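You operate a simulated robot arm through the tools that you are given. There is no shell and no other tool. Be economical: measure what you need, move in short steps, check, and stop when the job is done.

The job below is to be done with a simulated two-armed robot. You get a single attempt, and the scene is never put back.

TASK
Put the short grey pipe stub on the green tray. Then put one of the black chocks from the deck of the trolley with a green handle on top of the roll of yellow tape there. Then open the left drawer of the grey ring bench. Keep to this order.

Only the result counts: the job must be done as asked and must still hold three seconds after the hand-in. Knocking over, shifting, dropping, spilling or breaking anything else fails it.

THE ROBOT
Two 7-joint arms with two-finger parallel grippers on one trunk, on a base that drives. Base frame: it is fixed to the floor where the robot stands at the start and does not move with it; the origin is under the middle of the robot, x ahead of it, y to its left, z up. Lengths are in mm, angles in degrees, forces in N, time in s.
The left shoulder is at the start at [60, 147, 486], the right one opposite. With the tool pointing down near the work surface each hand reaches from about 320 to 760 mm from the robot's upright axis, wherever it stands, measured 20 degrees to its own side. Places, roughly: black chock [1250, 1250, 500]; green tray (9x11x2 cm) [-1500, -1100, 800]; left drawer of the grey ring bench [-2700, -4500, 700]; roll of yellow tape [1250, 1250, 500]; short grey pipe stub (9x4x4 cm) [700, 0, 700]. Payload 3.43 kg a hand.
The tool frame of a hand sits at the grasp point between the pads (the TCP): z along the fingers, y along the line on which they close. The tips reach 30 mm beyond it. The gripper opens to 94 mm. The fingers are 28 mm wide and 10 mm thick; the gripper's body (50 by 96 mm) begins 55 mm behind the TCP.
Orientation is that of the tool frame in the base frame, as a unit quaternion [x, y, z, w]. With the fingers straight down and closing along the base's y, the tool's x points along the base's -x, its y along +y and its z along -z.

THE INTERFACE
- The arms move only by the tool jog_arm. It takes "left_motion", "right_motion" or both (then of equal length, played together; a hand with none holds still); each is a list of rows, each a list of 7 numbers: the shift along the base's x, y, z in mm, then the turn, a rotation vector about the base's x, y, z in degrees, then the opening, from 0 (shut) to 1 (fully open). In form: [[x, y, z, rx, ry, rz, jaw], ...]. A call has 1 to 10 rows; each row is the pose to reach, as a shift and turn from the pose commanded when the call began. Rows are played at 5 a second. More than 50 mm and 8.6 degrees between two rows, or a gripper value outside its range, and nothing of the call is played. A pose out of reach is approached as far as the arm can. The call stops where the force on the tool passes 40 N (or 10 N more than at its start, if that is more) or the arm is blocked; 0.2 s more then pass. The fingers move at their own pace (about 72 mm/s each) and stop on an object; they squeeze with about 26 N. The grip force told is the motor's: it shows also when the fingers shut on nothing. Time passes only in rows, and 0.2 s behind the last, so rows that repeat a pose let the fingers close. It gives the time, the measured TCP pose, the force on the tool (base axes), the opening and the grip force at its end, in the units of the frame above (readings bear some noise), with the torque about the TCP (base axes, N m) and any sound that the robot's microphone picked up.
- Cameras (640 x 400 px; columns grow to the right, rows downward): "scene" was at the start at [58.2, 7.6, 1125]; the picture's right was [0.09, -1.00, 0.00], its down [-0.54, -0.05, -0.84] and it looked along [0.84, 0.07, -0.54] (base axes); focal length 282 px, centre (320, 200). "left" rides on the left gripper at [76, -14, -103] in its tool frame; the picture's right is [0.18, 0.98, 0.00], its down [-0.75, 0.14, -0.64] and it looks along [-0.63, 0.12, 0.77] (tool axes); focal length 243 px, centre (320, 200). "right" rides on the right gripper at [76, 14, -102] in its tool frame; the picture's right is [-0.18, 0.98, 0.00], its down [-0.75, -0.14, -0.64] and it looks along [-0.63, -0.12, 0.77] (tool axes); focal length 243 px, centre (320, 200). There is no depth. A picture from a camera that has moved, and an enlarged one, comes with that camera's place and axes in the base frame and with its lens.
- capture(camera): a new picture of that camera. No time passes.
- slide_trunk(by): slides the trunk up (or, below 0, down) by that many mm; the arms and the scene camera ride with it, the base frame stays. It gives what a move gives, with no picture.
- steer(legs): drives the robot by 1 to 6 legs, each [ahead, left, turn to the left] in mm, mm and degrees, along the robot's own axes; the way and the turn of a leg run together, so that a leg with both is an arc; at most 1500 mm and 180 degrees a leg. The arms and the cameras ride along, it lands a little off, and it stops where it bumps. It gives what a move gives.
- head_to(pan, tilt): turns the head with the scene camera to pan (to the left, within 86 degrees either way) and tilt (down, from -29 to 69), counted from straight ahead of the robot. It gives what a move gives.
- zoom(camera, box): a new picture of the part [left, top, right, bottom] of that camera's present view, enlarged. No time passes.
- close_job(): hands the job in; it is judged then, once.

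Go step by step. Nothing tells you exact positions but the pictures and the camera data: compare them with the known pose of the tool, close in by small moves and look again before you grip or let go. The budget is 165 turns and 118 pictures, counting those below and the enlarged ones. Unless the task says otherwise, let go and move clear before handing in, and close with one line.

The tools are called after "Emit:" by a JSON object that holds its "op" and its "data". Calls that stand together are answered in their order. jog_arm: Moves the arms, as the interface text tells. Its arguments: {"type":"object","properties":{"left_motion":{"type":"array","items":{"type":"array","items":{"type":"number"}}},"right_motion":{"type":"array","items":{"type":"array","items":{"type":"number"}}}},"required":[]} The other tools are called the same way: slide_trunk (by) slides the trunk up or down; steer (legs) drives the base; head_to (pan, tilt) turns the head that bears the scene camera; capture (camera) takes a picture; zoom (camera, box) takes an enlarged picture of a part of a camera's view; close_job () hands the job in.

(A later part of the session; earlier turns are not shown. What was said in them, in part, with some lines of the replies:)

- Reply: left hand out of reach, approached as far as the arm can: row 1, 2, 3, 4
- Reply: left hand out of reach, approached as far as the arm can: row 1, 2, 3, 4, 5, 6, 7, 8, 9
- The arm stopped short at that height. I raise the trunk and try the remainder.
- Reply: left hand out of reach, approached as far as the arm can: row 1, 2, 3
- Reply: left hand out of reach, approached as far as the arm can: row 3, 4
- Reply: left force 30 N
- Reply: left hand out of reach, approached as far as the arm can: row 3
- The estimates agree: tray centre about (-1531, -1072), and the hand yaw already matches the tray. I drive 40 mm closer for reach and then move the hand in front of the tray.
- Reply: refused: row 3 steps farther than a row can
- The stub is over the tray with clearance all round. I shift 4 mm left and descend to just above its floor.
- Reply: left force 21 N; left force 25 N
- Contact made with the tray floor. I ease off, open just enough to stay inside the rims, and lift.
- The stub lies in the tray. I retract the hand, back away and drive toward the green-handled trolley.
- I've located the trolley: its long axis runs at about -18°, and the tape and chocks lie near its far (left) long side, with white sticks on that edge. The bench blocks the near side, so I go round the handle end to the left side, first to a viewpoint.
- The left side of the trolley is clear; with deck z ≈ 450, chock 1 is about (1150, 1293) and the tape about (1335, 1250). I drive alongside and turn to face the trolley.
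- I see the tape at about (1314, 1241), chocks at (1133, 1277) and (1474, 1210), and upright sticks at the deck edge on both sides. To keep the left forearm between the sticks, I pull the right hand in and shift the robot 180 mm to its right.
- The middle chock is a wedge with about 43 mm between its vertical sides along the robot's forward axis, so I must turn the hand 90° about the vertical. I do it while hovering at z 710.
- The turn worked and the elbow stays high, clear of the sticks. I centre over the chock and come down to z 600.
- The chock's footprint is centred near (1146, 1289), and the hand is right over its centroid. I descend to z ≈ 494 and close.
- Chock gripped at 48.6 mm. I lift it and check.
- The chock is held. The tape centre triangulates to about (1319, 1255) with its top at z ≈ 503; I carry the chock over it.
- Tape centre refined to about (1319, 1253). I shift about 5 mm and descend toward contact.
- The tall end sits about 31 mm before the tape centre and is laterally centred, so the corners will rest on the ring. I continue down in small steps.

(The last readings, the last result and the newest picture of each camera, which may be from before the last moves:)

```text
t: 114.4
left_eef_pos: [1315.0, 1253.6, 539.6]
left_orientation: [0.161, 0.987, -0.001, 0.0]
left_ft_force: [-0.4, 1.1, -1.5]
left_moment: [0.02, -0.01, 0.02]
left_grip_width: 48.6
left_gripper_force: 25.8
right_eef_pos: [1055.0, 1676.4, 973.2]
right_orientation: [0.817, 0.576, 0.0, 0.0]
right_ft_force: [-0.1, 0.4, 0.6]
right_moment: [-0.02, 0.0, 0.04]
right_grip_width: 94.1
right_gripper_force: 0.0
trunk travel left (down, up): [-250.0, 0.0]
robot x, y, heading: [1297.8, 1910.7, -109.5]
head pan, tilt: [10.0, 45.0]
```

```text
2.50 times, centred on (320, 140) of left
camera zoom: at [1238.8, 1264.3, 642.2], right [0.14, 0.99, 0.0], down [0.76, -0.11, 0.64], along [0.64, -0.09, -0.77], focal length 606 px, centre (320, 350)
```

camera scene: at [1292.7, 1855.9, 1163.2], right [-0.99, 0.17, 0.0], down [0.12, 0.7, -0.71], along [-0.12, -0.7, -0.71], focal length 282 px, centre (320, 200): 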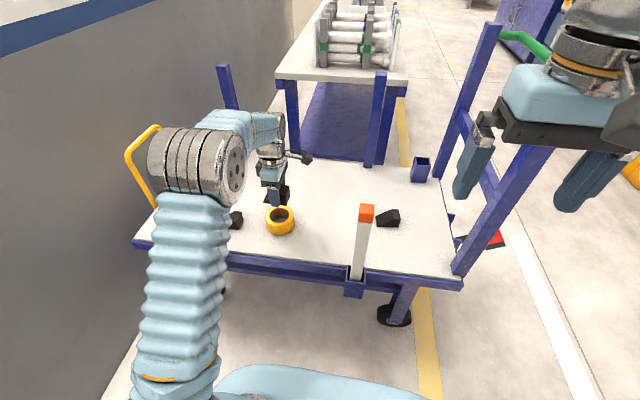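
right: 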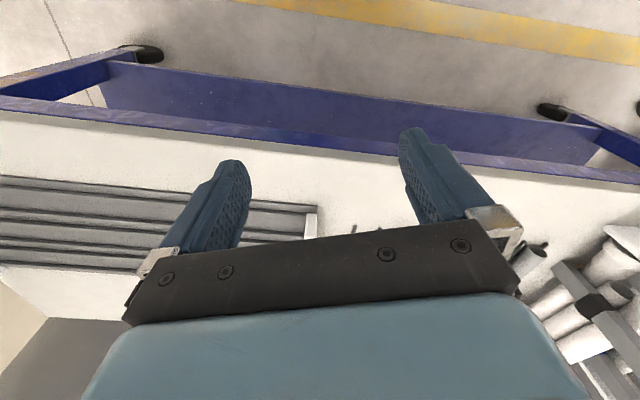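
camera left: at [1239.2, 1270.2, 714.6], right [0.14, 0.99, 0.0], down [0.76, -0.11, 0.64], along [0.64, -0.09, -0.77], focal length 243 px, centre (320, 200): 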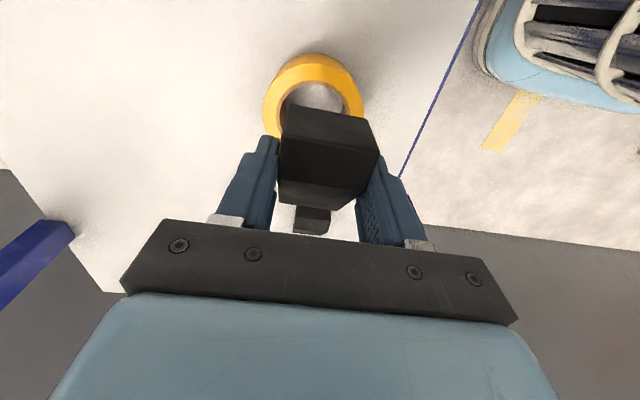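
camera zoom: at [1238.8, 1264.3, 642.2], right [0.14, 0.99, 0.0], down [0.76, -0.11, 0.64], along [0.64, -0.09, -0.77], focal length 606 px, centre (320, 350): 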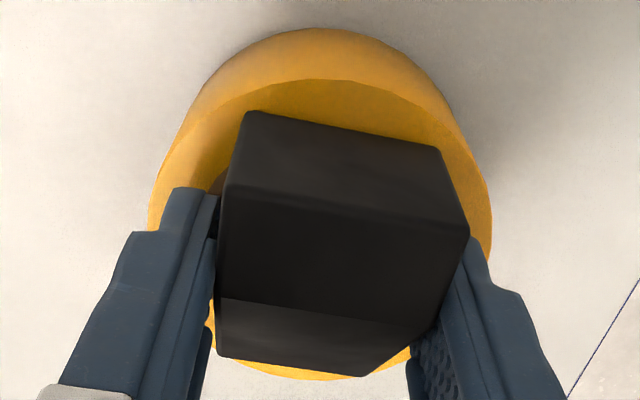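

Placement looks well centred. I continue the last few millimetres.

Emit:
{"op": "jog_arm", "data": {"left_motion": [[0, 0, -1, 0, 0, 0, 0.3], [0, 0, -2, 0, 0, 0, 0.3]]}}

Emit:
{"op": "jog_arm", "data": {"left_motion": [[0, 0, -1, 0, 0, 0, 0.3], [0, 0, -2, 0, 0, 0, 0.3]]}}

Emit:
{"op": "jog_arm", "data": {"left_motion": [[0, 0, -1, 0, 0, 0, 0.3], [0, 0, -1.5, 0, 0, 0, 0.3]]}}

```text
t: 115.0
left_eef_pos: [1314.7, 1254.1, 538.4]
left_orientation: [0.162, 0.987, 0.0, 0.0]
left_ft_force: [0.1, 1.0, 6.1]
left_moment: [0.12, -0.08, 0.0]
left_grip_width: 48.5
left_gripper_force: 26.0
right_eef_pos: [1054.4, 1676.9, 971.9]
right_orientation: [0.817, 0.576, 0.0, 0.0]
right_ft_force: [0.5, -0.4, 1.1]
right_moment: [-0.05, -0.04, -0.02]
right_grip_width: 93.9
right_gripper_force: 0.1
trunk travel left (down, up): [-250.0, 0.0]
robot x, y, heading: [1297.9, 1908.3, -109.7]
head pan, tilt: [10.0, 45.0]
```

```text
t: 115.6
left_eef_pos: [1314.6, 1253.3, 537.7]
left_orientation: [0.162, 0.987, -0.002, -0.001]
left_ft_force: [0.2, 1.3, 21.7]
left_moment: [0.23, 0.04, 0.01]
left_grip_width: 48.8
left_gripper_force: 26.1
right_eef_pos: [1055.7, 1676.1, 972.8]
right_orientation: [0.817, 0.577, -0.001, 0.0]
right_ft_force: [-0.2, 0.1, 0.0]
right_moment: [0.02, 0.02, -0.02]
right_grip_width: 94.5
right_gripper_force: 0.1
trunk travel left (down, up): [-250.0, 0.0]
robot x, y, heading: [1299.8, 1906.6, -109.4]
head pan, tilt: [10.0, 45.0]
```

```text
t: 116.2
left_eef_pos: [1314.3, 1253.2, 537.1]
left_orientation: [0.161, 0.987, -0.003, 0.0]
left_ft_force: [-0.7, 2.5, 39.1]
left_moment: [0.3, 0.3, -0.06]
left_grip_width: 48.5
left_gripper_force: 25.6
right_eef_pos: [1054.8, 1678.5, 973.7]
right_orientation: [0.817, 0.577, 0.0, 0.003]
right_ft_force: [0.1, 0.2, 0.3]
right_moment: [-0.02, 0.01, -0.03]
right_grip_width: 93.8
right_gripper_force: 0.1
trunk travel left (down, up): [-250.0, 0.0]
robot x, y, heading: [1298.8, 1908.3, -109.5]
head pan, tilt: [10.0, 45.0]
```

Firm contact. I relieve the load, open gently, and lift.

Emit:
{"op": "jog_arm", "data": {"left_motion": [[0, 0, 2, 0, 0, 0, 0.3], [0, 0, 3.5, 0, 0, 0, 0.3], [0, 0, 3.5, 0, 0, 0, 0.53], [0, 0, 3.5, 0, 0, 0, 0.58], [0, 0, 3.5, 0, 0, 0, 0.7], [0, 0, 20, 0, 0, 0, 0.75], [0, 0, 50, 0, 0, 0, 0.75], [0, 0, 80, 0, 0, 0, 0.75]]}}

Emit:
{"op": "capture", "data": {"camera": "left"}}

Emit:
{"op": "zoom", "data": {"camera": "scene", "box": [220, 150, 348, 250]}}

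```text
t: 118.0
left_eef_pos: [1316.4, 1254.2, 615.6]
left_orientation: [0.162, 0.987, 0.001, 0.0]
left_ft_force: [0.1, 0.1, 0.5]
left_moment: [-0.02, 0.02, 0.03]
left_grip_width: 70.7
left_gripper_force: 0.0
right_eef_pos: [1055.5, 1675.4, 971.5]
right_orientation: [0.817, 0.577, 0.0, 0.0]
right_ft_force: [0.8, -0.1, 0.1]
right_moment: [-0.01, -0.01, 0.03]
right_grip_width: 94.0
right_gripper_force: 0.0
trunk travel left (down, up): [-250.0, 0.0]
robot x, y, heading: [1297.9, 1910.3, -109.6]
head pan, tilt: [10.0, 45.0]
```

```text
54 pictures are left
camera left: at [1239.7, 1264.2, 718.6], right [0.14, 0.99, 0.0], down [0.76, -0.11, 0.64], along [0.64, -0.09, -0.77], focal length 243 px, centre (320, 200)
```

left: 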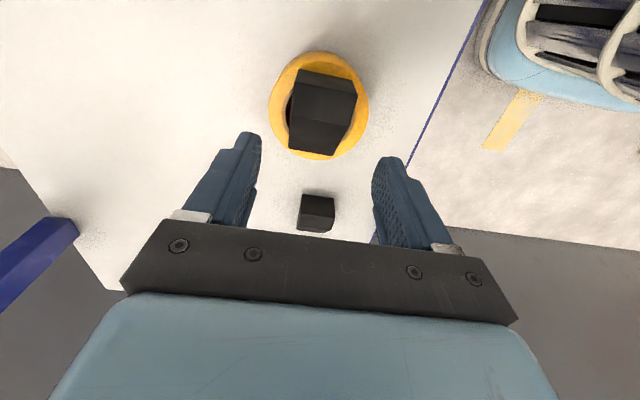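

```text
4.00 times, centred on (284, 200) of scene
camera zoom: at [1293.1, 1855.8, 1163.2], right [-0.99, 0.17, 0.0], down [0.12, 0.7, -0.71], along [-0.12, -0.7, -0.71], focal length 1129 px, centre (464, 200)
```

zoom: 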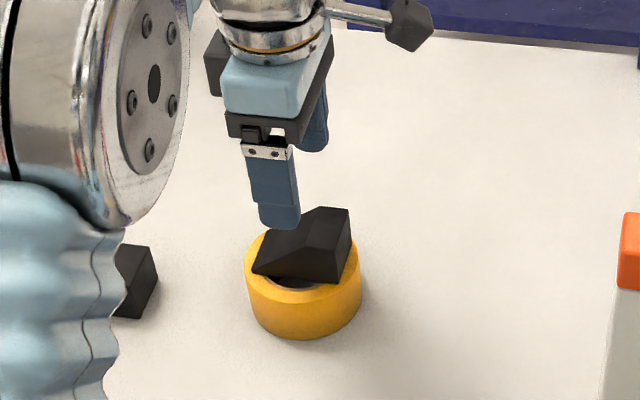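

The chock rests on the tape. I lift, turn the hand back and withdraw between the sticks.

Emit:
{"op": "jog_arm", "data": {"left_motion": [[0, 0, 45, 0, 0, 0, 0.75], [0, 0, 85, 0, 0, -6, 0.75], [-3, 15, 88, 0, 0, -14.5, 0.75], [-6, 30, 90, 0, 0, -23, 0.75], [-9, 45, 93, 0, 0, -31.5, 0.75], [-12, 60, 95, 0, 0, -40, 0.75], [-15, 75, 98, 0, 0, -48.5, 0.75], [-18, 90, 100, 0, 0, -57, 0.75], [-22, 108, 100, 0, 0, -65.5, 0.75], [-26, 124, 101, 0, 0, -74, 0.75]]}}

Emit:
{"op": "jog_arm", "data": {"left_motion": [[12, 33, 32, 0, 0, -8, 0.75], [24, 66, 64, 0, 0, -16, 0.75], [36, 99, 96, 0, 0, -16, 0.75], [48, 132, 128, 0, 0, -16, 0.75], [60, 165, 160, 0, 0, -16, 0.75], [72, 198, 192, 0, 0, -16, 0.75], [84, 228, 220, 0, 0, -16, 0.75]]}}

Emit:
{"op": "capture", "data": {"camera": "scene"}}

```text
t: 120.2
left_eef_pos: [1287.7, 1376.6, 713.2]
left_orientation: [0.723, 0.69, -0.002, 0.001]
left_ft_force: [0.3, -0.2, 1.0]
left_moment: [0.0, 0.01, -0.02]
left_grip_width: 70.6
left_gripper_force: 0.0
right_eef_pos: [1055.6, 1675.2, 971.6]
right_orientation: [0.817, 0.576, 0.0, 0.0]
right_ft_force: [0.1, 0.6, 0.0]
right_moment: [0.02, 0.01, -0.01]
right_grip_width: 94.0
right_gripper_force: 0.1
trunk travel left (down, up): [-250.0, 0.0]
robot x, y, heading: [1297.6, 1909.7, -109.4]
head pan, tilt: [10.0, 45.0]
```

```text
t: 121.8
left_eef_pos: [1371.5, 1609.8, 934.6]
left_orientation: [0.812, 0.583, 0.0, 0.001]
left_ft_force: [-0.1, -0.2, 0.2]
left_moment: [0.01, 0.0, 0.05]
left_grip_width: 70.4
left_gripper_force: 0.0
right_eef_pos: [1054.6, 1675.2, 970.9]
right_orientation: [0.817, 0.576, 0.001, -0.001]
right_ft_force: [0.1, 0.2, 0.7]
right_moment: [0.02, 0.01, 0.0]
right_grip_width: 94.2
right_gripper_force: 0.2
trunk travel left (down, up): [-250.0, 0.0]
robot x, y, heading: [1299.6, 1909.0, -109.6]
head pan, tilt: [10.0, 45.0]
```

```text
52 pictures are left
camera scene: at [1293.1, 1855.8, 1163.2], right [-0.99, 0.17, 0.0], down [0.12, 0.7, -0.71], along [-0.12, -0.7, -0.71], focal length 282 px, centre (320, 200)
```

scene: 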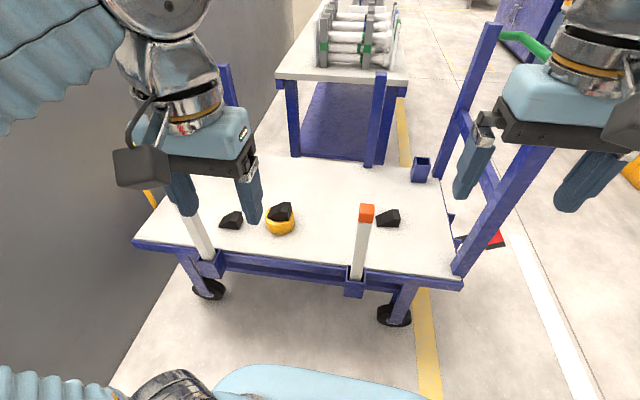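

The chock-on-tape stage is done. Now I drive out around the handle end and back to the aisle.

Emit:
{"op": "steer", "data": {"legs": [[0, 0, -93], [870, 0, 0], [0, 0, 94.7]]}}

```text
t: 134.3
left_eef_pos: [560.1, 1937.5, 934.7]
left_orientation: [0.816, 0.578, 0.0, -0.001]
left_ft_force: [-0.3, -0.1, -1.1]
left_moment: [0.0, 0.0, 0.03]
left_grip_width: 70.5
left_gripper_force: 0.1
right_eef_pos: [245.2, 2009.0, 971.1]
right_orientation: [0.821, 0.571, 0.001, 0.0]
right_ft_force: [0.0, 0.6, 0.5]
right_moment: [-0.01, -0.01, -0.01]
right_grip_width: 93.8
right_gripper_force: 0.1
trunk travel left (down, up): [-250.0, 0.0]
robot x, y, heading: [493.9, 2239.2, -110.3]
head pan, tilt: [10.0, 45.0]
```

Emit:
{"op": "steer", "data": {"legs": [[0, 0, 2], [1200, 0, 0], [900, 0, 0]]}}

Emit:
{"op": "head_to", "data": {"pan": 0, "tilt": 15}}

Emit:
{"op": "capture", "data": {"camera": "scene"}}

```text
t: 145.1
left_eef_pos: [-129.1, -39.8, 934.6]
left_orientation: [0.812, 0.584, 0.0, 0.0]
left_ft_force: [0.9, -0.9, 0.6]
left_moment: [-0.01, 0.02, -0.02]
left_grip_width: 70.3
left_gripper_force: 0.0
right_eef_pos: [-444.8, 26.2, 972.2]
right_orientation: [0.817, 0.576, -0.001, 0.0]
right_ft_force: [-0.3, -0.3, -0.1]
right_moment: [0.02, -0.01, 0.0]
right_grip_width: 93.8
right_gripper_force: 0.1
trunk travel left (down, up): [-250.0, 0.0]
robot x, y, heading: [-202.2, 259.8, -109.5]
head pan, tilt: [10.0, 45.0]
```

```text
t: 146.0
left_eef_pos: [-130.0, -39.4, 934.2]
left_orientation: [0.812, 0.584, -0.001, -0.001]
left_ft_force: [-0.9, 0.2, -0.8]
left_moment: [-0.02, 0.0, 0.0]
left_grip_width: 70.5
left_gripper_force: 0.0
right_eef_pos: [-443.7, 26.4, 972.2]
right_orientation: [0.817, 0.577, -0.001, 0.001]
right_ft_force: [-0.3, -0.2, 0.0]
right_moment: [0.02, 0.02, 0.0]
right_grip_width: 93.9
right_gripper_force: 0.0
trunk travel left (down, up): [-250.0, 0.0]
robot x, y, heading: [-200.2, 253.4, -109.5]
head pan, tilt: [0.0, 15.0]
```

```text
51 pictures are left
camera scene: at [-224.5, 198.6, 1210.0], right [-0.94, 0.34, 0.0], down [0.09, 0.24, -0.97], along [-0.32, -0.91, -0.26], focal length 282 px, centre (320, 200)
```

scene: 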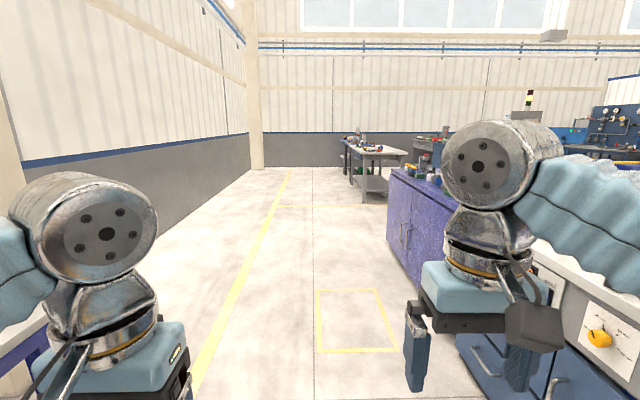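

Emit:
{"op": "steer", "data": {"legs": [[0, 0, 3], [1300, 0, 0], [1200, 0, 0]]}}

Emit:
{"op": "head_to", "data": {"pan": -15, "tilt": 15}}

Emit:
{"op": "capture", "data": {"camera": "scene"}}

```text
t: 158.7
left_eef_pos: [-846.3, -2451.9, 934.9]
left_orientation: [0.801, 0.598, 0.0, 0.0]
left_ft_force: [-0.4, -0.8, -0.2]
left_moment: [0.01, 0.05, 0.04]
left_grip_width: 70.4
left_gripper_force: 0.1
right_eef_pos: [-1163.2, -2397.6, 972.5]
right_orientation: [0.806, 0.592, 0.0, 0.0]
right_ft_force: [-0.3, 0.9, 0.2]
right_moment: [-0.01, 0.01, 0.01]
right_grip_width: 93.7
right_gripper_force: 0.2
trunk travel left (down, up): [-250.0, 0.0]
robot x, y, heading: [-930.0, -2154.8, -107.3]
head pan, tilt: [0.0, 15.0]
```

```text
t: 159.5
left_eef_pos: [-845.7, -2453.7, 933.8]
left_orientation: [0.801, 0.599, 0.0, 0.0]
left_ft_force: [0.7, 0.4, -0.4]
left_moment: [-0.02, -0.01, 0.02]
left_grip_width: 70.5
left_gripper_force: 0.2
right_eef_pos: [-1161.7, -2397.9, 972.0]
right_orientation: [0.807, 0.591, 0.0, -0.001]
right_ft_force: [0.3, -0.6, 0.7]
right_moment: [-0.01, -0.03, 0.02]
right_grip_width: 93.8
right_gripper_force: 0.1
trunk travel left (down, up): [-250.0, 0.0]
robot x, y, heading: [-931.6, -2157.6, -107.4]
head pan, tilt: [-15.0, 15.0]
```

```text
50 pictures are left
camera scene: at [-971.1, -2207.2, 1210.1], right [-0.84, 0.54, 0.0], down [0.14, 0.22, -0.97], along [-0.52, -0.81, -0.26], focal length 282 px, centre (320, 200)
```

scene: 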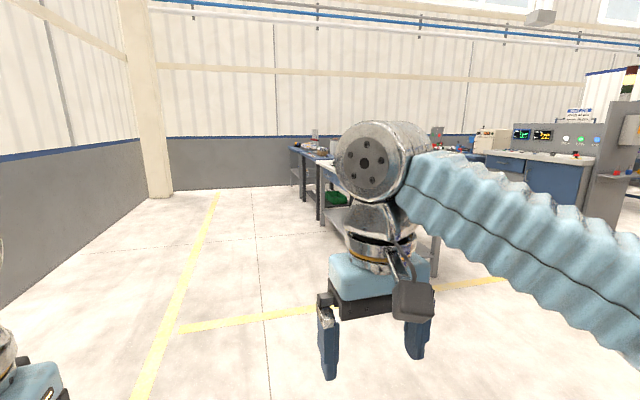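

Emit:
{"op": "steer", "data": {"legs": [[0, 0, -32]]}}

Emit:
{"op": "head_to", "data": {"pan": 3, "tilt": 15}}

Emit:
{"op": "capture", "data": {"camera": "scene"}}

```text
t: 161.5
left_eef_pos: [-1013.4, -2451.2, 934.9]
left_orientation: [0.935, 0.356, 0.0, 0.001]
left_ft_force: [0.2, 0.2, 0.1]
left_moment: [0.02, -0.04, -0.01]
left_grip_width: 70.2
left_gripper_force: 0.0
right_eef_pos: [-1254.4, -2237.2, 971.6]
right_orientation: [0.938, 0.347, 0.0, 0.0]
right_ft_force: [0.4, 0.0, -0.1]
right_moment: [0.01, -0.03, -0.05]
right_grip_width: 93.9
right_gripper_force: 0.0
trunk travel left (down, up): [-250.0, 0.0]
robot x, y, heading: [-929.1, -2156.4, -139.3]
head pan, tilt: [-15.0, 15.0]
```

```text
t: 162.3
left_eef_pos: [-1012.1, -2452.2, 934.4]
left_orientation: [0.935, 0.355, 0.001, -0.001]
left_ft_force: [0.3, 0.3, 0.1]
left_moment: [0.02, -0.02, -0.02]
left_grip_width: 70.5
left_gripper_force: 0.0
right_eef_pos: [-1254.2, -2238.0, 972.8]
right_orientation: [0.938, 0.347, -0.001, -0.001]
right_ft_force: [0.9, 0.6, -0.3]
right_moment: [0.0, 0.04, -0.02]
right_grip_width: 93.9
right_gripper_force: 0.1
trunk travel left (down, up): [-250.0, 0.0]
robot x, y, heading: [-929.6, -2155.7, -139.4]
head pan, tilt: [3.0, 15.0]
```

```text
49 pictures are left
camera scene: at [-974.9, -2201.8, 1210.1], right [-0.69, 0.72, 0.0], down [0.19, 0.18, -0.97], along [-0.7, -0.67, -0.26], focal length 282 px, centre (320, 200)
```

scene: 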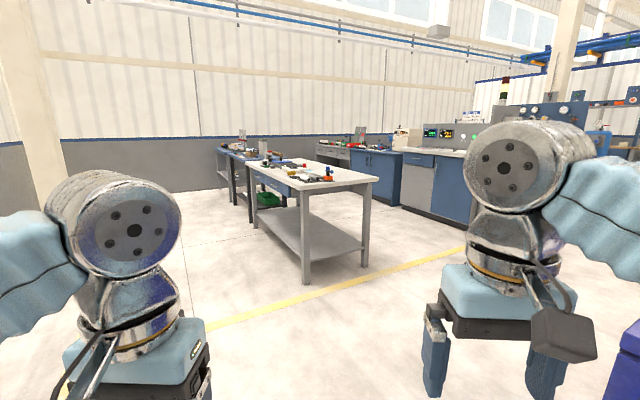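

Emit:
{"op": "zoom", "data": {"camera": "scene", "box": [200, 120, 400, 280]}}

```text
2.50 times, centred on (300, 200) of scene
camera zoom: at [-974.9, -2201.8, 1210.1], right [-0.69, 0.72, 0.0], down [0.19, 0.18, -0.97], along [-0.7, -0.67, -0.26], focal length 706 px, centre (370, 200)
```

zoom: 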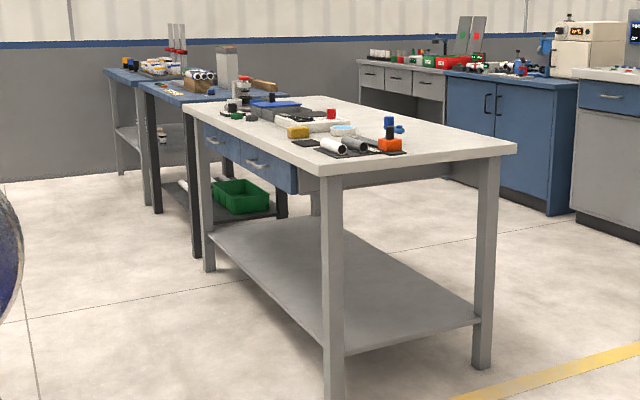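

The white-topped grey bench with two blue drawers matches the stated place; the left drawer is the farther one, near (-2634, -4569), facing the aisle. I drive to stand in front of it.

Emit:
{"op": "steer", "data": {"legs": [[0, 0, 31.8], [1312, 0, 0], [1312, 0, 0], [0, 0, -88.7]]}}

Emit:
{"op": "head_to", "data": {"pan": 5, "tilt": 30}}

Emit:
{"op": "capture", "data": {"camera": "scene"}}

```text
t: 180.5
left_eef_pos: [-2003.7, -4797.9, 934.7]
left_orientation: [0.991, -0.13, 0.001, -0.001]
left_ft_force: [0.0, 0.6, 0.2]
left_moment: [0.03, 0.0, 0.03]
left_grip_width: 70.3
left_gripper_force: 0.0
right_eef_pos: [-1959.2, -4478.3, 972.9]
right_orientation: [0.99, -0.138, 0.0, 0.001]
right_ft_force: [0.3, -0.7, -0.1]
right_moment: [0.03, 0.02, 0.02]
right_grip_width: 94.2
right_gripper_force: 0.0
trunk travel left (down, up): [-250.0, 0.0]
robot x, y, heading: [-1709.3, -4703.5, 164.0]
head pan, tilt: [3.0, 15.0]
```

```text
t: 181.3
left_eef_pos: [-2003.2, -4796.3, 933.8]
left_orientation: [0.992, -0.13, 0.0, -0.001]
left_ft_force: [0.6, -0.2, 0.1]
left_moment: [0.0, -0.01, -0.01]
left_grip_width: 70.4
left_gripper_force: 0.0
right_eef_pos: [-1957.3, -4478.8, 972.2]
right_orientation: [0.99, -0.139, 0.0, 0.0]
right_ft_force: [0.7, 0.2, 0.1]
right_moment: [0.03, 0.02, -0.01]
right_grip_width: 94.1
right_gripper_force: 0.1
trunk travel left (down, up): [-250.0, 0.0]
robot x, y, heading: [-1709.4, -4702.6, 164.1]
head pan, tilt: [5.0, 30.0]
```

```text
47 pictures are left
camera scene: at [-1771.6, -4696.2, 1185.9], right [0.19, 0.98, 0.0], down [0.49, -0.09, -0.87], along [-0.85, 0.16, -0.5], focal length 282 px, centre (320, 200)
```

scene: 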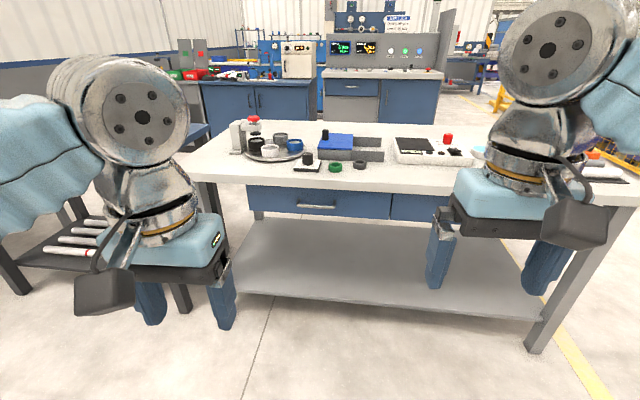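

Emit:
{"op": "zoom", "data": {"camera": "scene", "box": [220, 150, 420, 275]}}

```text
3.20 times, centred on (320, 212) of scene
camera zoom: at [-1771.6, -4696.2, 1185.9], right [0.19, 0.98, 0.0], down [0.49, -0.09, -0.87], along [-0.85, 0.16, -0.5], focal length 903 px, centre (320, 160)
```

zoom: 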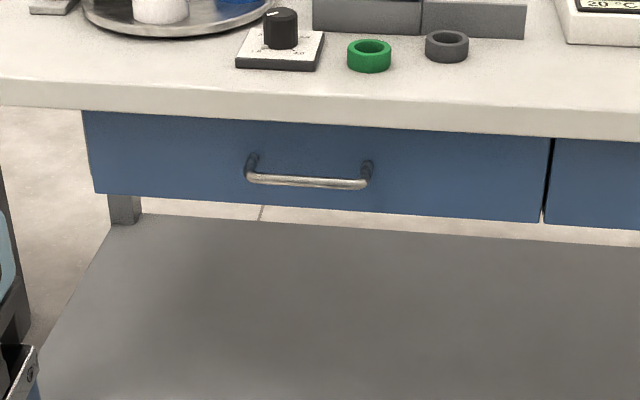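

The left drawer's bow handle is around (-2550, -4560, 704), with a horizontal bar. I square up by 2° and pitch the left hand to point forward.

Emit:
{"op": "steer", "data": {"legs": [[0, 0, -2]]}}

Emit:
{"op": "jog_arm", "data": {"left_motion": [[-20, 6, -13, 2.6, 8.1, 0, 0.75], [-39, 12, -26, 5.2, 16.2, 0, 0.75], [-58, 18, -39, 7.9, 24.3, 0, 0.75], [-77, 25, -52, 10.5, 32.3, 0, 0.75], [-96, 31, -65, 13.1, 40.4, 0, 0.75], [-115, 37, -78, 15.8, 48.5, 0, 0.75], [-134, 43, -91, 18.4, 56.6, 0, 0.75], [-152, 49, -104, 21.0, 64.7, 0, 0.75], [-171, 55, -117, 23.6, 72.8, 0, 0.75], [-190, 62, -130, 26.3, 80.8, 0, 0.75]]}}

Emit:
{"op": "capture", "data": {"camera": "scene"}}

```text
t: 182.1
left_eef_pos: [-2006.3, -4787.0, 934.4]
left_orientation: [0.989, -0.147, 0.0, 0.0]
left_ft_force: [-0.1, 0.1, -0.4]
left_moment: [0.02, 0.0, -0.01]
left_grip_width: 70.7
left_gripper_force: 0.1
right_eef_pos: [-1950.2, -4469.3, 972.2]
right_orientation: [0.988, -0.155, 0.0, 0.0]
right_ft_force: [0.3, 0.3, 0.5]
right_moment: [-0.06, -0.01, 0.01]
right_grip_width: 93.8
right_gripper_force: 0.0
trunk travel left (down, up): [-250.0, 0.0]
robot x, y, heading: [-1706.2, -4700.9, 162.2]
head pan, tilt: [5.0, 30.0]
```

```text
t: 184.3
left_eef_pos: [-2112.4, -4610.9, 867.2]
left_orientation: [0.691, -0.203, -0.625, -0.301]
left_ft_force: [0.4, -0.5, 0.8]
left_moment: [-0.01, 0.01, -0.02]
left_grip_width: 70.5
left_gripper_force: 0.0
left hand out of reach, approached as far as the arm can: row 9, 10
right_eef_pos: [-1950.8, -4469.8, 970.9]
right_orientation: [0.988, -0.155, 0.0, 0.0]
right_ft_force: [-0.8, 0.0, -0.1]
right_moment: [0.01, 0.0, -0.02]
right_grip_width: 94.0
right_gripper_force: 0.1
trunk travel left (down, up): [-250.0, 0.0]
robot x, y, heading: [-1709.6, -4704.1, 162.1]
head pan, tilt: [5.0, 30.0]
stopped in row 10 (left hand): the arm was blocked; the commanded pose is now the measured one
```

```text
45 pictures are left
camera scene: at [-1771.7, -4694.5, 1185.8], right [0.22, 0.97, 0.0], down [0.49, -0.11, -0.87], along [-0.84, 0.19, -0.5], focal length 282 px, centre (320, 200)
```

scene: 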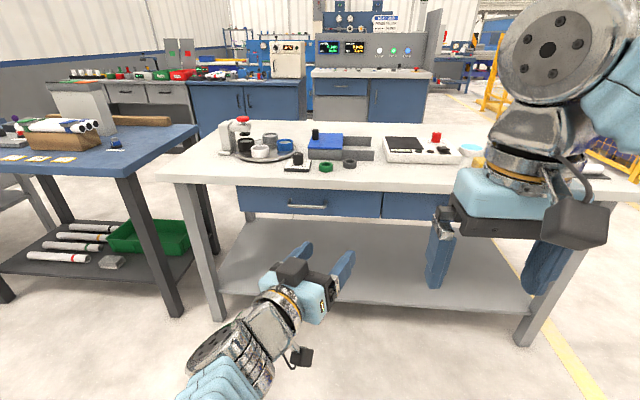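

The arm hit a limit at full pitch, so I settle for a hand tilted 30° below horizontal, which also clears the table top. I go there first with straight yaw.

Emit:
{"op": "jog_arm", "data": {"left_motion": [[-20, -14, -11, -3.7, -3.3, 3.5, 0.6], [-40, -27, -22, -7.3, -6.6, 7.0, 0.6], [-60, -41, -33, -11, -9.9, 10.6, 0.6], [-80, -54, -45, -14.6, -13.1, 14.1, 0.6], [-100, -68, -56, -18.3, -16.4, 17.6, 0.6], [-119, -81, -67, -21.9, -19.7, 21.1, 0.6]]}}

Emit:
{"op": "capture", "data": {"camera": "scene"}}

```text
t: 185.7
left_eef_pos: [-2234.2, -4691.0, 801.4]
left_orientation: [0.856, -0.133, -0.493, -0.075]
left_ft_force: [0.1, 0.8, 0.4]
left_moment: [0.03, 0.0, 0.04]
left_grip_width: 56.2
left_gripper_force: 0.2
right_eef_pos: [-1950.6, -4470.4, 972.1]
right_orientation: [0.988, -0.155, 0.0, -0.001]
right_ft_force: [-0.5, 0.0, 0.4]
right_moment: [0.0, 0.02, 0.0]
right_grip_width: 93.9
right_gripper_force: 0.1
trunk travel left (down, up): [-250.0, 0.0]
robot x, y, heading: [-1710.1, -4705.7, 162.1]
head pan, tilt: [5.0, 30.0]
```

```text
44 pictures are left
camera scene: at [-1771.2, -4694.2, 1185.8], right [0.22, 0.97, 0.0], down [0.49, -0.11, -0.87], along [-0.84, 0.19, -0.5], focal length 282 px, centre (320, 200)
```

scene: 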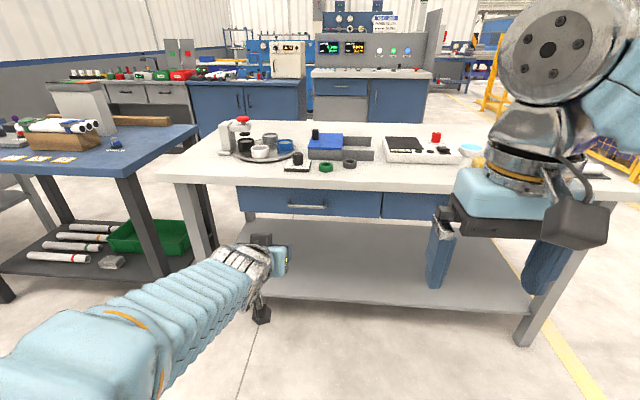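

Orientation reached. Now I roll the hand 90° about its own axis so the fingers close vertically around the bar.

Emit:
{"op": "jog_arm", "data": {"left_motion": [[0, 0, 0, 7, -2.3, 4.25, 0.5], [0, 0, 0, 14, -4.5, 8.5, 0.5], [0, 0, 0, 21, -6.8, 12.75, 0.5], [0, 0, 0, 28, -9, 17, 0.5], [0, 0, 0, 35, -11.3, 21.25, 0.5], [0, 0, 0, 42, -13.6, 25.5, 0.5], [0, 0, 0, 49, -15.8, 29.75, 0.5], [0, 0, 0, 56, -18.1, 34, 0.5], [0, 0, 0, 63, -20.3, 38.25, 0.5], [0, 0, 0, 70, -22.6, 42.5, 0.5]]}}

Emit:
{"op": "capture", "data": {"camera": "left"}}

Emit:
{"op": "capture", "data": {"camera": "scene"}}

```text
t: 187.9
left_eef_pos: [-2232.5, -4693.2, 800.0]
left_orientation: [0.722, 0.48, -0.31, -0.39]
left_ft_force: [-0.2, 0.8, 0.3]
left_moment: [-0.02, 0.0, -0.01]
left_grip_width: 47.2
left_gripper_force: 0.1
right_eef_pos: [-1949.8, -4470.7, 972.1]
right_orientation: [0.988, -0.155, 0.0, 0.0]
right_ft_force: [-0.3, 0.8, 0.8]
right_moment: [0.01, -0.01, 0.0]
right_grip_width: 94.0
right_gripper_force: 0.0
trunk travel left (down, up): [-250.0, 0.0]
robot x, y, heading: [-1710.0, -4704.2, 162.2]
head pan, tilt: [5.0, 30.0]
```

```text
43 pictures are left
camera left: at [-2127.3, -4645.1, 858.3], right [0.51, -0.06, -0.86], down [0.33, -0.91, 0.26], along [-0.8, -0.41, -0.44], focal length 243 px, centre (320, 200)
```

left: 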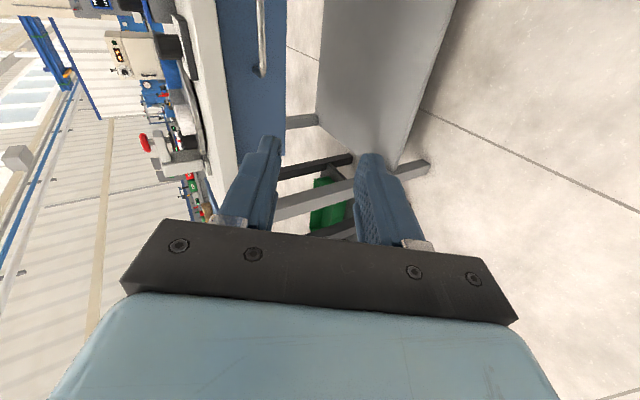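

```text
42 pictures are left
camera scene: at [-1771.3, -4694.2, 1185.9], right [0.22, 0.97, 0.0], down [0.49, -0.11, -0.87], along [-0.84, 0.19, -0.5], focal length 282 px, centre (320, 200)
```

scene: 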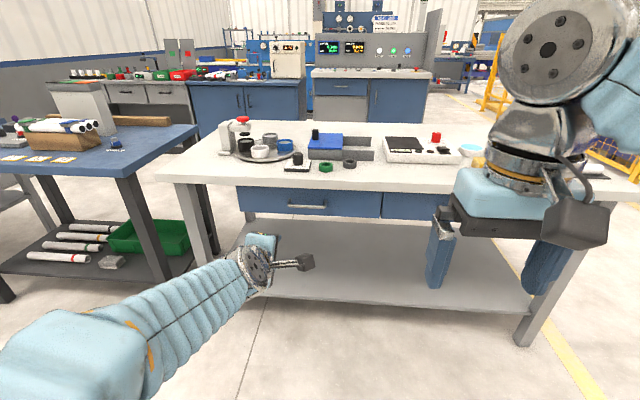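

The hand camera sees the bar; triangulation puts the bar's centre at about (-2533, -4563, 714). I drive 190 mm closer, finish the roll, and lower the hand to bar height short of it.

Emit:
{"op": "steer", "data": {"legs": [[190, 0, 0]]}}

Emit:
{"op": "jog_arm", "data": {"left_motion": [[5, 10, -25, 4.1, -1.3, 2.5, 0.5], [9, 28, -60, 4.1, -1.3, 2.5, 0.5], [9, 28, -82, 4.1, -1.3, 2.5, 0.5]]}}

Emit:
{"op": "capture", "data": {"camera": "left"}}

Emit:
{"op": "capture", "data": {"camera": "scene"}}

```text
t: 189.4
left_eef_pos: [-2412.2, -4636.0, 799.3]
left_orientation: [0.723, 0.48, -0.311, -0.389]
left_ft_force: [0.6, 0.4, 0.1]
left_moment: [-0.03, -0.01, 0.01]
left_grip_width: 46.8
left_gripper_force: 0.1
right_eef_pos: [-2130.0, -4411.9, 971.9]
right_orientation: [0.988, -0.154, 0.0, 0.001]
right_ft_force: [0.2, 0.0, 0.3]
right_moment: [0.02, -0.01, -0.01]
right_grip_width: 94.0
right_gripper_force: 0.0
trunk travel left (down, up): [-250.0, 0.0]
robot x, y, heading: [-1893.6, -4647.7, 161.9]
head pan, tilt: [5.0, 30.0]
```

```text
t: 190.2
left_eef_pos: [-2403.4, -4605.3, 717.7]
left_orientation: [0.701, 0.511, -0.294, -0.402]
left_ft_force: [0.2, 0.5, -0.4]
left_moment: [0.01, 0.01, -0.02]
left_grip_width: 47.0
left_gripper_force: 0.0
right_eef_pos: [-2131.2, -4411.3, 972.9]
right_orientation: [0.988, -0.154, 0.0, -0.001]
right_ft_force: [-0.1, 0.7, -0.1]
right_moment: [0.01, -0.01, -0.03]
right_grip_width: 93.8
right_gripper_force: 0.2
trunk travel left (down, up): [-250.0, 0.0]
robot x, y, heading: [-1888.0, -4647.3, 162.2]
head pan, tilt: [5.0, 30.0]
```

```text
41 pictures are left
camera left: at [-2302.7, -4559.0, 782.4], right [0.53, 0.02, -0.85], down [0.36, -0.91, 0.2], along [-0.77, -0.42, -0.49], focal length 243 px, centre (320, 200)
```

left: 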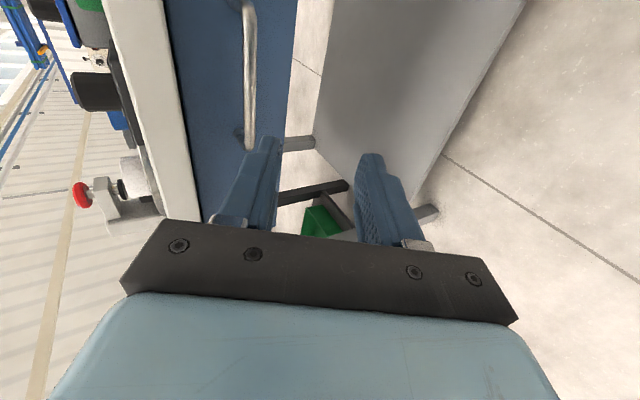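

```text
40 pictures are left
camera scene: at [-1952.4, -4636.0, 1185.9], right [0.22, 0.98, 0.0], down [0.49, -0.11, -0.87], along [-0.84, 0.19, -0.5], focal length 282 px, centre (320, 200)
```

scene: 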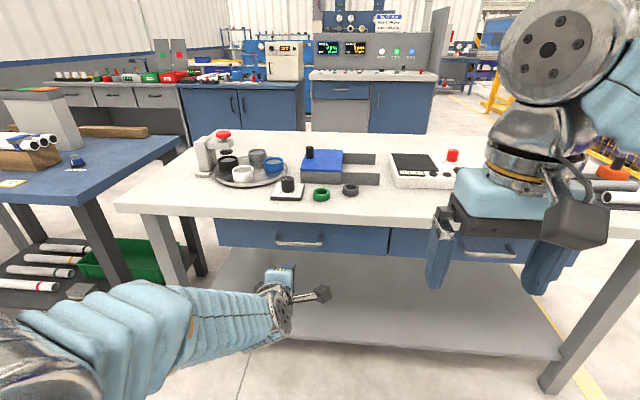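

The bar is now refined to about (-2540, -4560, 710), nearly straight ahead of the hand. I advance 85 mm and look again.

Emit:
{"op": "jog_arm", "data": {"left_motion": [[-40, 13, -1, 0, 0, 0, 0.5], [-81, 26, -2, 0, 0, 0, 0.5]]}}

Emit:
{"op": "capture", "data": {"camera": "left"}}

Emit:
{"op": "zoom", "data": {"camera": "scene", "box": [230, 200, 358, 300]}}

```text
t: 190.8
left_eef_pos: [-2485.6, -4580.3, 715.1]
left_orientation: [0.701, 0.51, -0.293, -0.402]
left_ft_force: [0.5, 0.5, 0.8]
left_moment: [-0.01, -0.01, -0.01]
left_grip_width: 46.9
left_gripper_force: 0.0
right_eef_pos: [-2131.0, -4411.8, 972.9]
right_orientation: [0.988, -0.153, 0.0, 0.0]
right_ft_force: [-0.4, 0.4, -0.3]
right_moment: [0.04, 0.03, 0.01]
right_grip_width: 93.9
right_gripper_force: 0.1
trunk travel left (down, up): [-250.0, 0.0]
robot x, y, heading: [-1896.4, -4645.2, 162.2]
head pan, tilt: [5.0, 30.0]
```

```text
39 pictures are left
camera left: at [-2385.4, -4532.6, 778.3], right [0.53, 0.02, -0.85], down [0.36, -0.91, 0.2], along [-0.77, -0.42, -0.49], focal length 243 px, centre (320, 200)
```

left: 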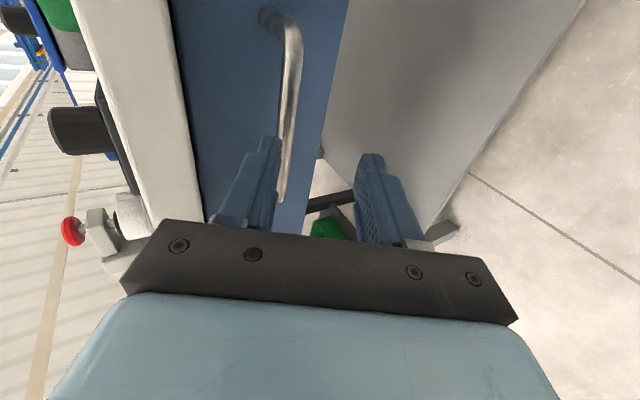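

```text
4.00 times, centred on (294, 250) of scene
camera zoom: at [-1952.2, -4636.1, 1185.8], right [0.22, 0.98, 0.0], down [0.49, -0.11, -0.87], along [-0.84, 0.19, -0.5], focal length 1129 px, centre (424, 0)
```

zoom: 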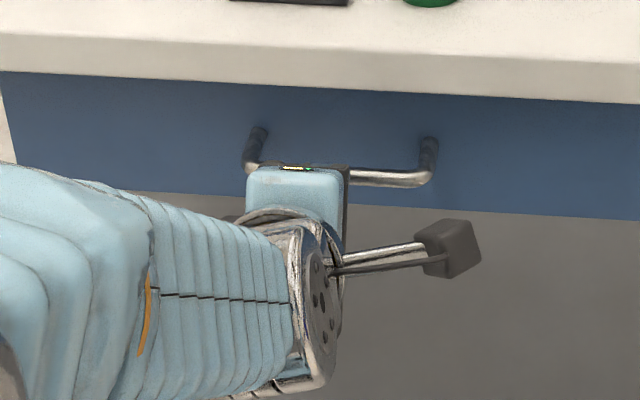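

The geometry agrees: the bar is about 58 mm ahead of the TCP. I move so the bar lies between the finger pads, and look before closing.

Emit:
{"op": "jog_arm", "data": {"left_motion": [[-20, 6.5, 0, 0, 0, 0, 0.44], [-38, 12, 0.5, 0, 0, 0, 0.44], [-45, 14.5, 1, 0, 0, 0, 0.44]]}}

Emit:
{"op": "capture", "data": {"camera": "left"}}

Emit:
{"op": "zoom", "data": {"camera": "scene", "box": [230, 200, 358, 300]}}

```text
t: 191.6
left_eef_pos: [-2531.6, -4565.2, 716.8]
left_orientation: [0.701, 0.511, -0.293, -0.402]
left_ft_force: [-0.3, 0.4, -0.3]
left_moment: [0.02, -0.03, -0.06]
left_grip_width: 41.4
left_gripper_force: 0.1
right_eef_pos: [-2131.4, -4411.8, 971.6]
right_orientation: [0.988, -0.154, 0.0, 0.0]
right_ft_force: [-0.1, -0.6, 0.5]
right_moment: [0.01, -0.02, -0.02]
right_grip_width: 94.2
right_gripper_force: 0.0
trunk travel left (down, up): [-250.0, 0.0]
robot x, y, heading: [-1897.9, -4652.0, 161.9]
head pan, tilt: [5.0, 30.0]
```

```text
37 pictures are left
camera left: at [-2430.0, -4517.8, 780.5], right [0.53, 0.02, -0.85], down [0.36, -0.91, 0.2], along [-0.77, -0.42, -0.49], focal length 243 px, centre (320, 200)
```

left: 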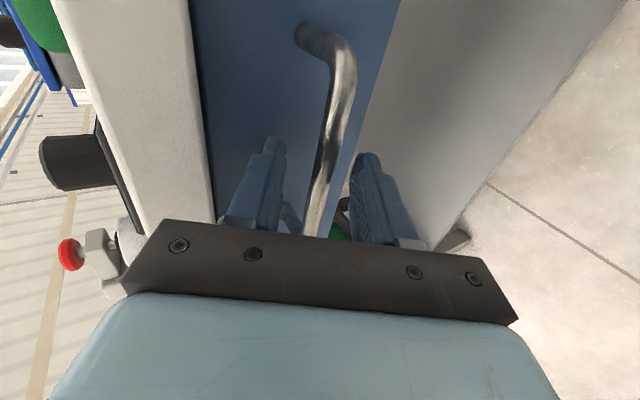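

```text
4.00 times, centred on (294, 250) of scene
camera zoom: at [-1952.5, -4636.0, 1185.8], right [0.22, 0.98, 0.0], down [0.49, -0.11, -0.87], along [-0.84, 0.19, -0.5], focal length 1129 px, centre (424, 0)
```

zoom: 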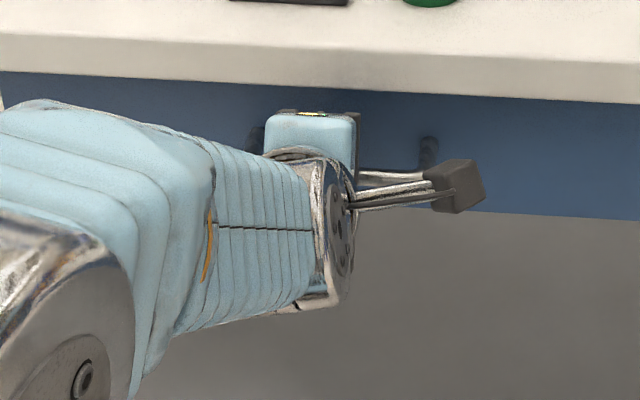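

The bar passes centrally between the fingers. I close on it.

Emit:
{"op": "jog_arm", "data": {"left_motion": [[0, 0, 0, 0, 0, 0, 0.3], [0, 0, 0, 0, 0, 0, 0.15], [0, 0, 0, 0, 0, 0, 0.02], [0, 0, 0, 0, 0, 0, 0.0], [0, 0, 0, 0, 0, 0, 0.0]]}}

Emit:
{"op": "capture", "data": {"camera": "left"}}

```text
t: 192.8
left_eef_pos: [-2530.8, -4565.2, 715.4]
left_orientation: [0.701, 0.512, -0.293, -0.401]
left_ft_force: [6.4, -0.8, -7.3]
left_moment: [0.5, -0.26, 0.38]
left_grip_width: 11.6
left_gripper_force: 44.6
right_eef_pos: [-2131.6, -4412.2, 971.7]
right_orientation: [0.988, -0.153, 0.001, 0.0]
right_ft_force: [-0.9, 0.0, 0.1]
right_moment: [-0.03, 0.01, 0.01]
right_grip_width: 94.1
right_gripper_force: 0.0
trunk travel left (down, up): [-250.0, 0.0]
robot x, y, heading: [-1896.8, -4644.6, 162.2]
head pan, tilt: [5.0, 30.0]
```

```text
35 pictures are left
camera left: at [-2429.7, -4517.9, 780.2], right [0.53, 0.02, -0.85], down [0.36, -0.91, 0.2], along [-0.77, -0.42, -0.49], focal length 243 px, centre (320, 200)
```

left: 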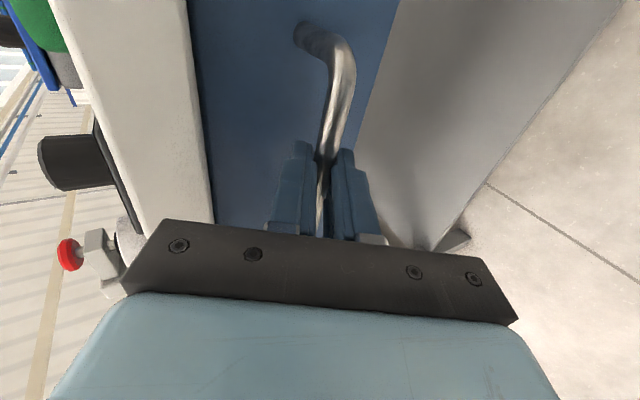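

Gripped on the 11.6 mm bar. I pull straight out along the drawer's normal.

Emit:
{"op": "jog_arm", "data": {"left_motion": [[9.5, -3.2, 0, 0, 0, 0, 0], [19, -6.3, 0, 0, 0, 0, 0], [33, -11, 0, 0, 0, 0, 0], [47, -16, 0, 0, 0, 0, 0], [62, -20.6, 0, 0, 0, 0, 0], [76, -25.4, 0, 0, 0, 0, 0]]}}

Emit:
{"op": "capture", "data": {"camera": "scene"}}

```text
t: 194.2
left_eef_pos: [-2453.6, -4591.3, 715.7]
left_orientation: [0.704, 0.509, -0.291, -0.402]
left_ft_force: [7.1, 19.0, -13.4]
left_moment: [1.18, -0.55, 0.05]
left_grip_width: 11.7
left_gripper_force: 45.4
right_eef_pos: [-2131.3, -4409.6, 972.9]
right_orientation: [0.988, -0.155, 0.0, 0.002]
right_ft_force: [0.2, -0.1, -0.3]
right_moment: [0.0, -0.01, 0.0]
right_grip_width: 93.9
right_gripper_force: 0.1
trunk travel left (down, up): [-250.0, 0.0]
robot x, y, heading: [-1892.4, -4647.5, 162.4]
head pan, tilt: [5.0, 30.0]
```

```text
34 pictures are left
camera scene: at [-1952.9, -4634.5, 1185.7], right [0.22, 0.98, 0.0], down [0.49, -0.11, -0.87], along [-0.84, 0.19, -0.5], focal length 282 px, centre (320, 200)
```

scene: 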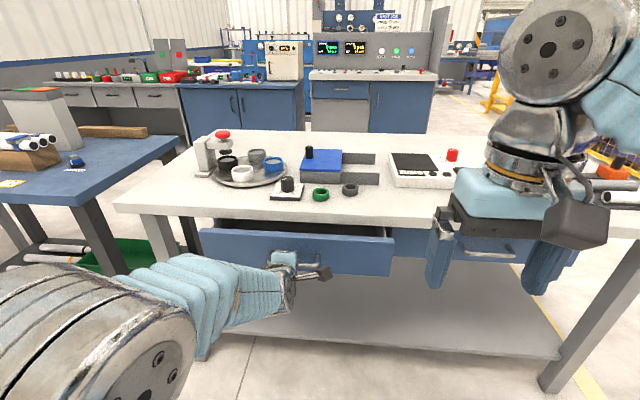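

The drawer is coming out, with a slight lateral force; I adjust the pull direction and continue.

Emit:
{"op": "jog_arm", "data": {"left_motion": [[9, 0, 0, 0, 0, 0, 0], [23, -4, 0, 0, 0, 0, 0], [38, -8, 0, 0, 0, 0, 0], [53, -12, 0, 0, 0, 0, 0], [68, -16, 0, 0, 0, 0, 0], [82, -20, 0, 0, 0, 0, 0]]}}

Emit:
{"op": "capture", "data": {"camera": "scene"}}

```text
t: 195.6
left_eef_pos: [-2373.7, -4616.9, 715.6]
left_orientation: [0.7, 0.514, -0.293, -0.4]
left_ft_force: [-9.3, -31.4, -18.6]
left_moment: [-0.76, 0.01, 1.11]
left_grip_width: 11.6
left_gripper_force: 45.3
right_eef_pos: [-2133.3, -4414.6, 970.6]
right_orientation: [0.988, -0.154, 0.001, 0.0]
right_ft_force: [0.0, 0.1, 0.5]
right_moment: [0.02, -0.02, 0.02]
right_grip_width: 94.0
right_gripper_force: 0.1
trunk travel left (down, up): [-250.0, 0.0]
robot x, y, heading: [-1891.0, -4648.8, 162.1]
head pan, tilt: [5.0, 30.0]
```

```text
33 pictures are left
camera scene: at [-1954.3, -4638.3, 1185.6], right [0.22, 0.98, 0.0], down [0.49, -0.11, -0.87], along [-0.84, 0.19, -0.5], focal length 282 px, centre (320, 200)
```

scene: 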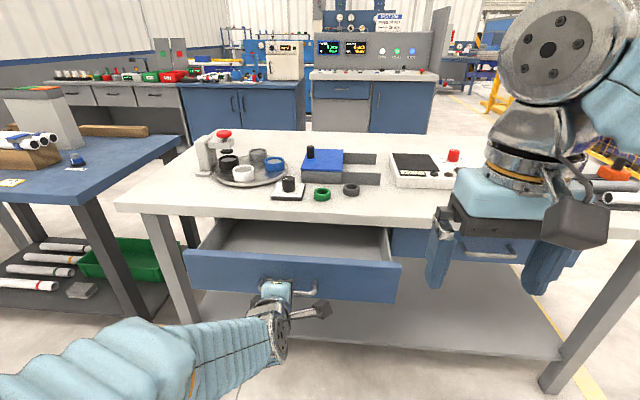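

Emit:
{"op": "jog_arm", "data": {"left_motion": [[5, -7, 0, 0, 0, 0, 0], [19, -11.5, 0, 0, 0, 0, 0], [33, -16, 0, 0, 0, 0, 0], [47, -20.7, 0, 0, 0, 0, 0], [61, -25.3, 0, 0, 0, 0, 0], [75, -30, 0, 0, 0, 0, 0]]}}

Emit:
{"op": "capture", "data": {"camera": "scene"}}

```text
t: 196.3
left_eef_pos: [-2349.1, -4624.0, 715.7]
left_orientation: [0.704, 0.514, -0.289, -0.396]
left_ft_force: [-0.5, -2.8, -14.7]
left_moment: [-0.28, -0.25, 0.86]
left_grip_width: 11.5
left_gripper_force: 45.1
left hand out of reach, approached as far as the arm can: row 3
right_eef_pos: [-2131.3, -4411.1, 972.4]
right_orientation: [0.988, -0.154, 0.001, 0.0]
right_ft_force: [-0.6, -0.2, 0.4]
right_moment: [0.04, 0.05, 0.01]
right_grip_width: 94.2
right_gripper_force: 0.0
trunk travel left (down, up): [-250.0, 0.0]
robot x, y, heading: [-1889.6, -4645.3, 162.0]
head pan, tilt: [5.0, 30.0]
stopped in row 3 (left hand): the force on the tool passed its limit at 52 N (the readings are from after the stop); the commanded pose is now the measured one
```

```text
32 pictures are left
camera scene: at [-1953.1, -4636.0, 1186.2], right [0.22, 0.98, 0.0], down [0.49, -0.11, -0.87], along [-0.84, 0.19, -0.5], focal length 282 px, centre (320, 200)
```

scene: 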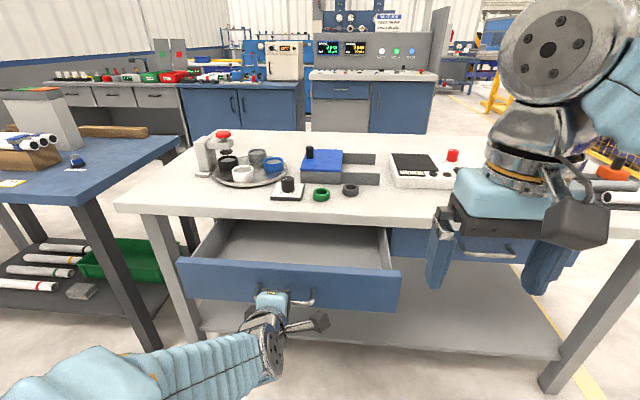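

The drawer is out about 190 mm; the arm ran short, so I try a small base move back to open it further.

Emit:
{"op": "steer", "data": {"legs": [[-60, 0, 0]]}}

Emit:
{"op": "capture", "data": {"camera": "scene"}}

```text
t: 197.3
left_eef_pos: [-2294.1, -4642.2, 717.0]
left_orientation: [0.704, 0.513, -0.29, -0.396]
left_ft_force: [-1.0, -6.8, -28.1]
left_moment: [0.09, -0.36, 0.47]
left_grip_width: 11.8
left_gripper_force: 44.8
right_eef_pos: [-2075.2, -4431.1, 971.9]
right_orientation: [0.988, -0.153, 0.002, 0.0]
right_ft_force: [-0.4, 0.4, 0.6]
right_moment: [-0.01, 0.01, 0.02]
right_grip_width: 94.0
right_gripper_force: 0.1
trunk travel left (down, up): [-250.0, 0.0]
robot x, y, heading: [-1833.6, -4663.6, 162.5]
head pan, tilt: [5.0, 30.0]
```

```text
31 pictures are left
camera scene: at [-1897.3, -4654.6, 1185.6], right [0.22, 0.98, 0.0], down [0.49, -0.11, -0.87], along [-0.84, 0.19, -0.5], focal length 282 px, centre (320, 200)
```

scene: 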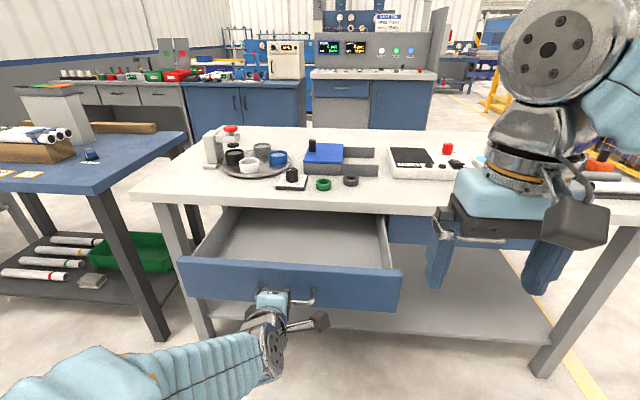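

The drawer is about 250 mm open. I release the bar and back straight off.

Emit:
{"op": "jog_arm", "data": {"left_motion": [[0, 0, 0, 0, 0, 0, 0.15], [0, 0, 0, 0, 0, 0, 0.35], [0, 0, 0, 0, 0, 0, 0.5], [0, 0, 0, 0, 0, 0, 0.5]]}}

Emit:
{"op": "capture", "data": {"camera": "left"}}

```text
t: 198.3
left_eef_pos: [-2292.3, -4643.6, 716.6]
left_orientation: [0.703, 0.514, -0.29, -0.397]
left_ft_force: [0.3, 0.5, -0.7]
left_moment: [0.02, 0.01, 0.01]
left_grip_width: 46.9
left_gripper_force: 0.1
right_eef_pos: [-2075.2, -4430.7, 972.4]
right_orientation: [0.988, -0.153, -0.001, 0.0]
right_ft_force: [0.2, -0.6, 0.6]
right_moment: [0.02, 0.04, 0.0]
right_grip_width: 94.3
right_gripper_force: 0.1
trunk travel left (down, up): [-250.0, 0.0]
robot x, y, heading: [-1841.0, -4664.1, 162.5]
head pan, tilt: [5.0, 30.0]
```

```text
30 pictures are left
camera left: at [-2192.0, -4594.2, 782.4], right [0.54, 0.02, -0.84], down [0.36, -0.91, 0.21], along [-0.76, -0.42, -0.5], focal length 243 px, centre (320, 200)
```

left: 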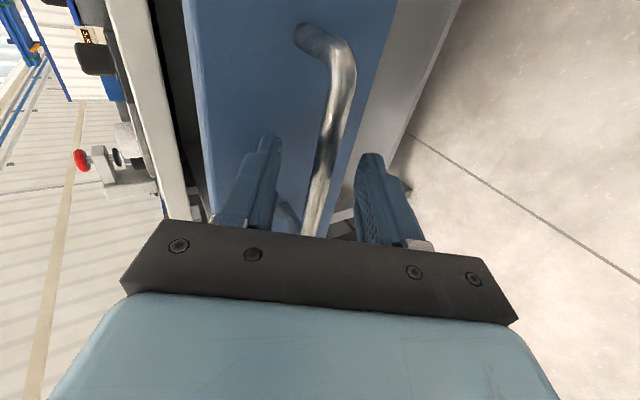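

Released with the bar centred between the fingers. I drive straight back.

Emit:
{"op": "steer", "data": {"legs": [[-200, 0, 0]]}}

Emit:
{"op": "capture", "data": {"camera": "scene"}}

```text
t: 199.9
left_eef_pos: [-2103.3, -4702.3, 717.7]
left_orientation: [0.704, 0.513, -0.29, -0.396]
left_ft_force: [-0.5, 0.3, 0.8]
left_moment: [0.02, -0.01, -0.01]
left_grip_width: 47.2
left_gripper_force: 0.0
right_eef_pos: [-1886.1, -4491.7, 971.5]
right_orientation: [0.988, -0.154, 0.0, 0.0]
right_ft_force: [0.6, -0.1, 0.0]
right_moment: [0.0, 0.0, 0.01]
right_grip_width: 93.8
right_gripper_force: 0.1
trunk travel left (down, up): [-250.0, 0.0]
robot x, y, heading: [-1646.4, -4726.3, 162.3]
head pan, tilt: [5.0, 30.0]
```

```text
29 pictures are left
camera scene: at [-1706.9, -4714.6, 1185.8], right [0.22, 0.98, 0.0], down [0.49, -0.11, -0.87], along [-0.84, 0.19, -0.5], focal length 282 px, centre (320, 200)
```

scene: 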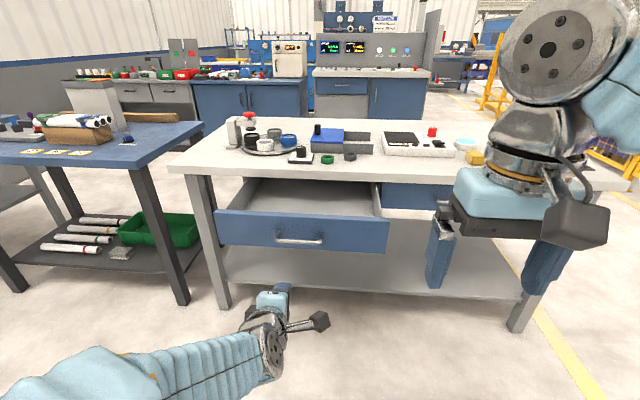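

The left drawer stands open, the hand is clear, and nothing on the bench moved. I hand the job in.

Emit:
{"op": "close_job", "data": {}}

```text
The job is handed in.
```

The pipe stub is in the green tray, a black chock is on the yellow tape roll, and the left drawer of the grey ring bench is open about 250 mm. They were done in that order, and the job is handed in.
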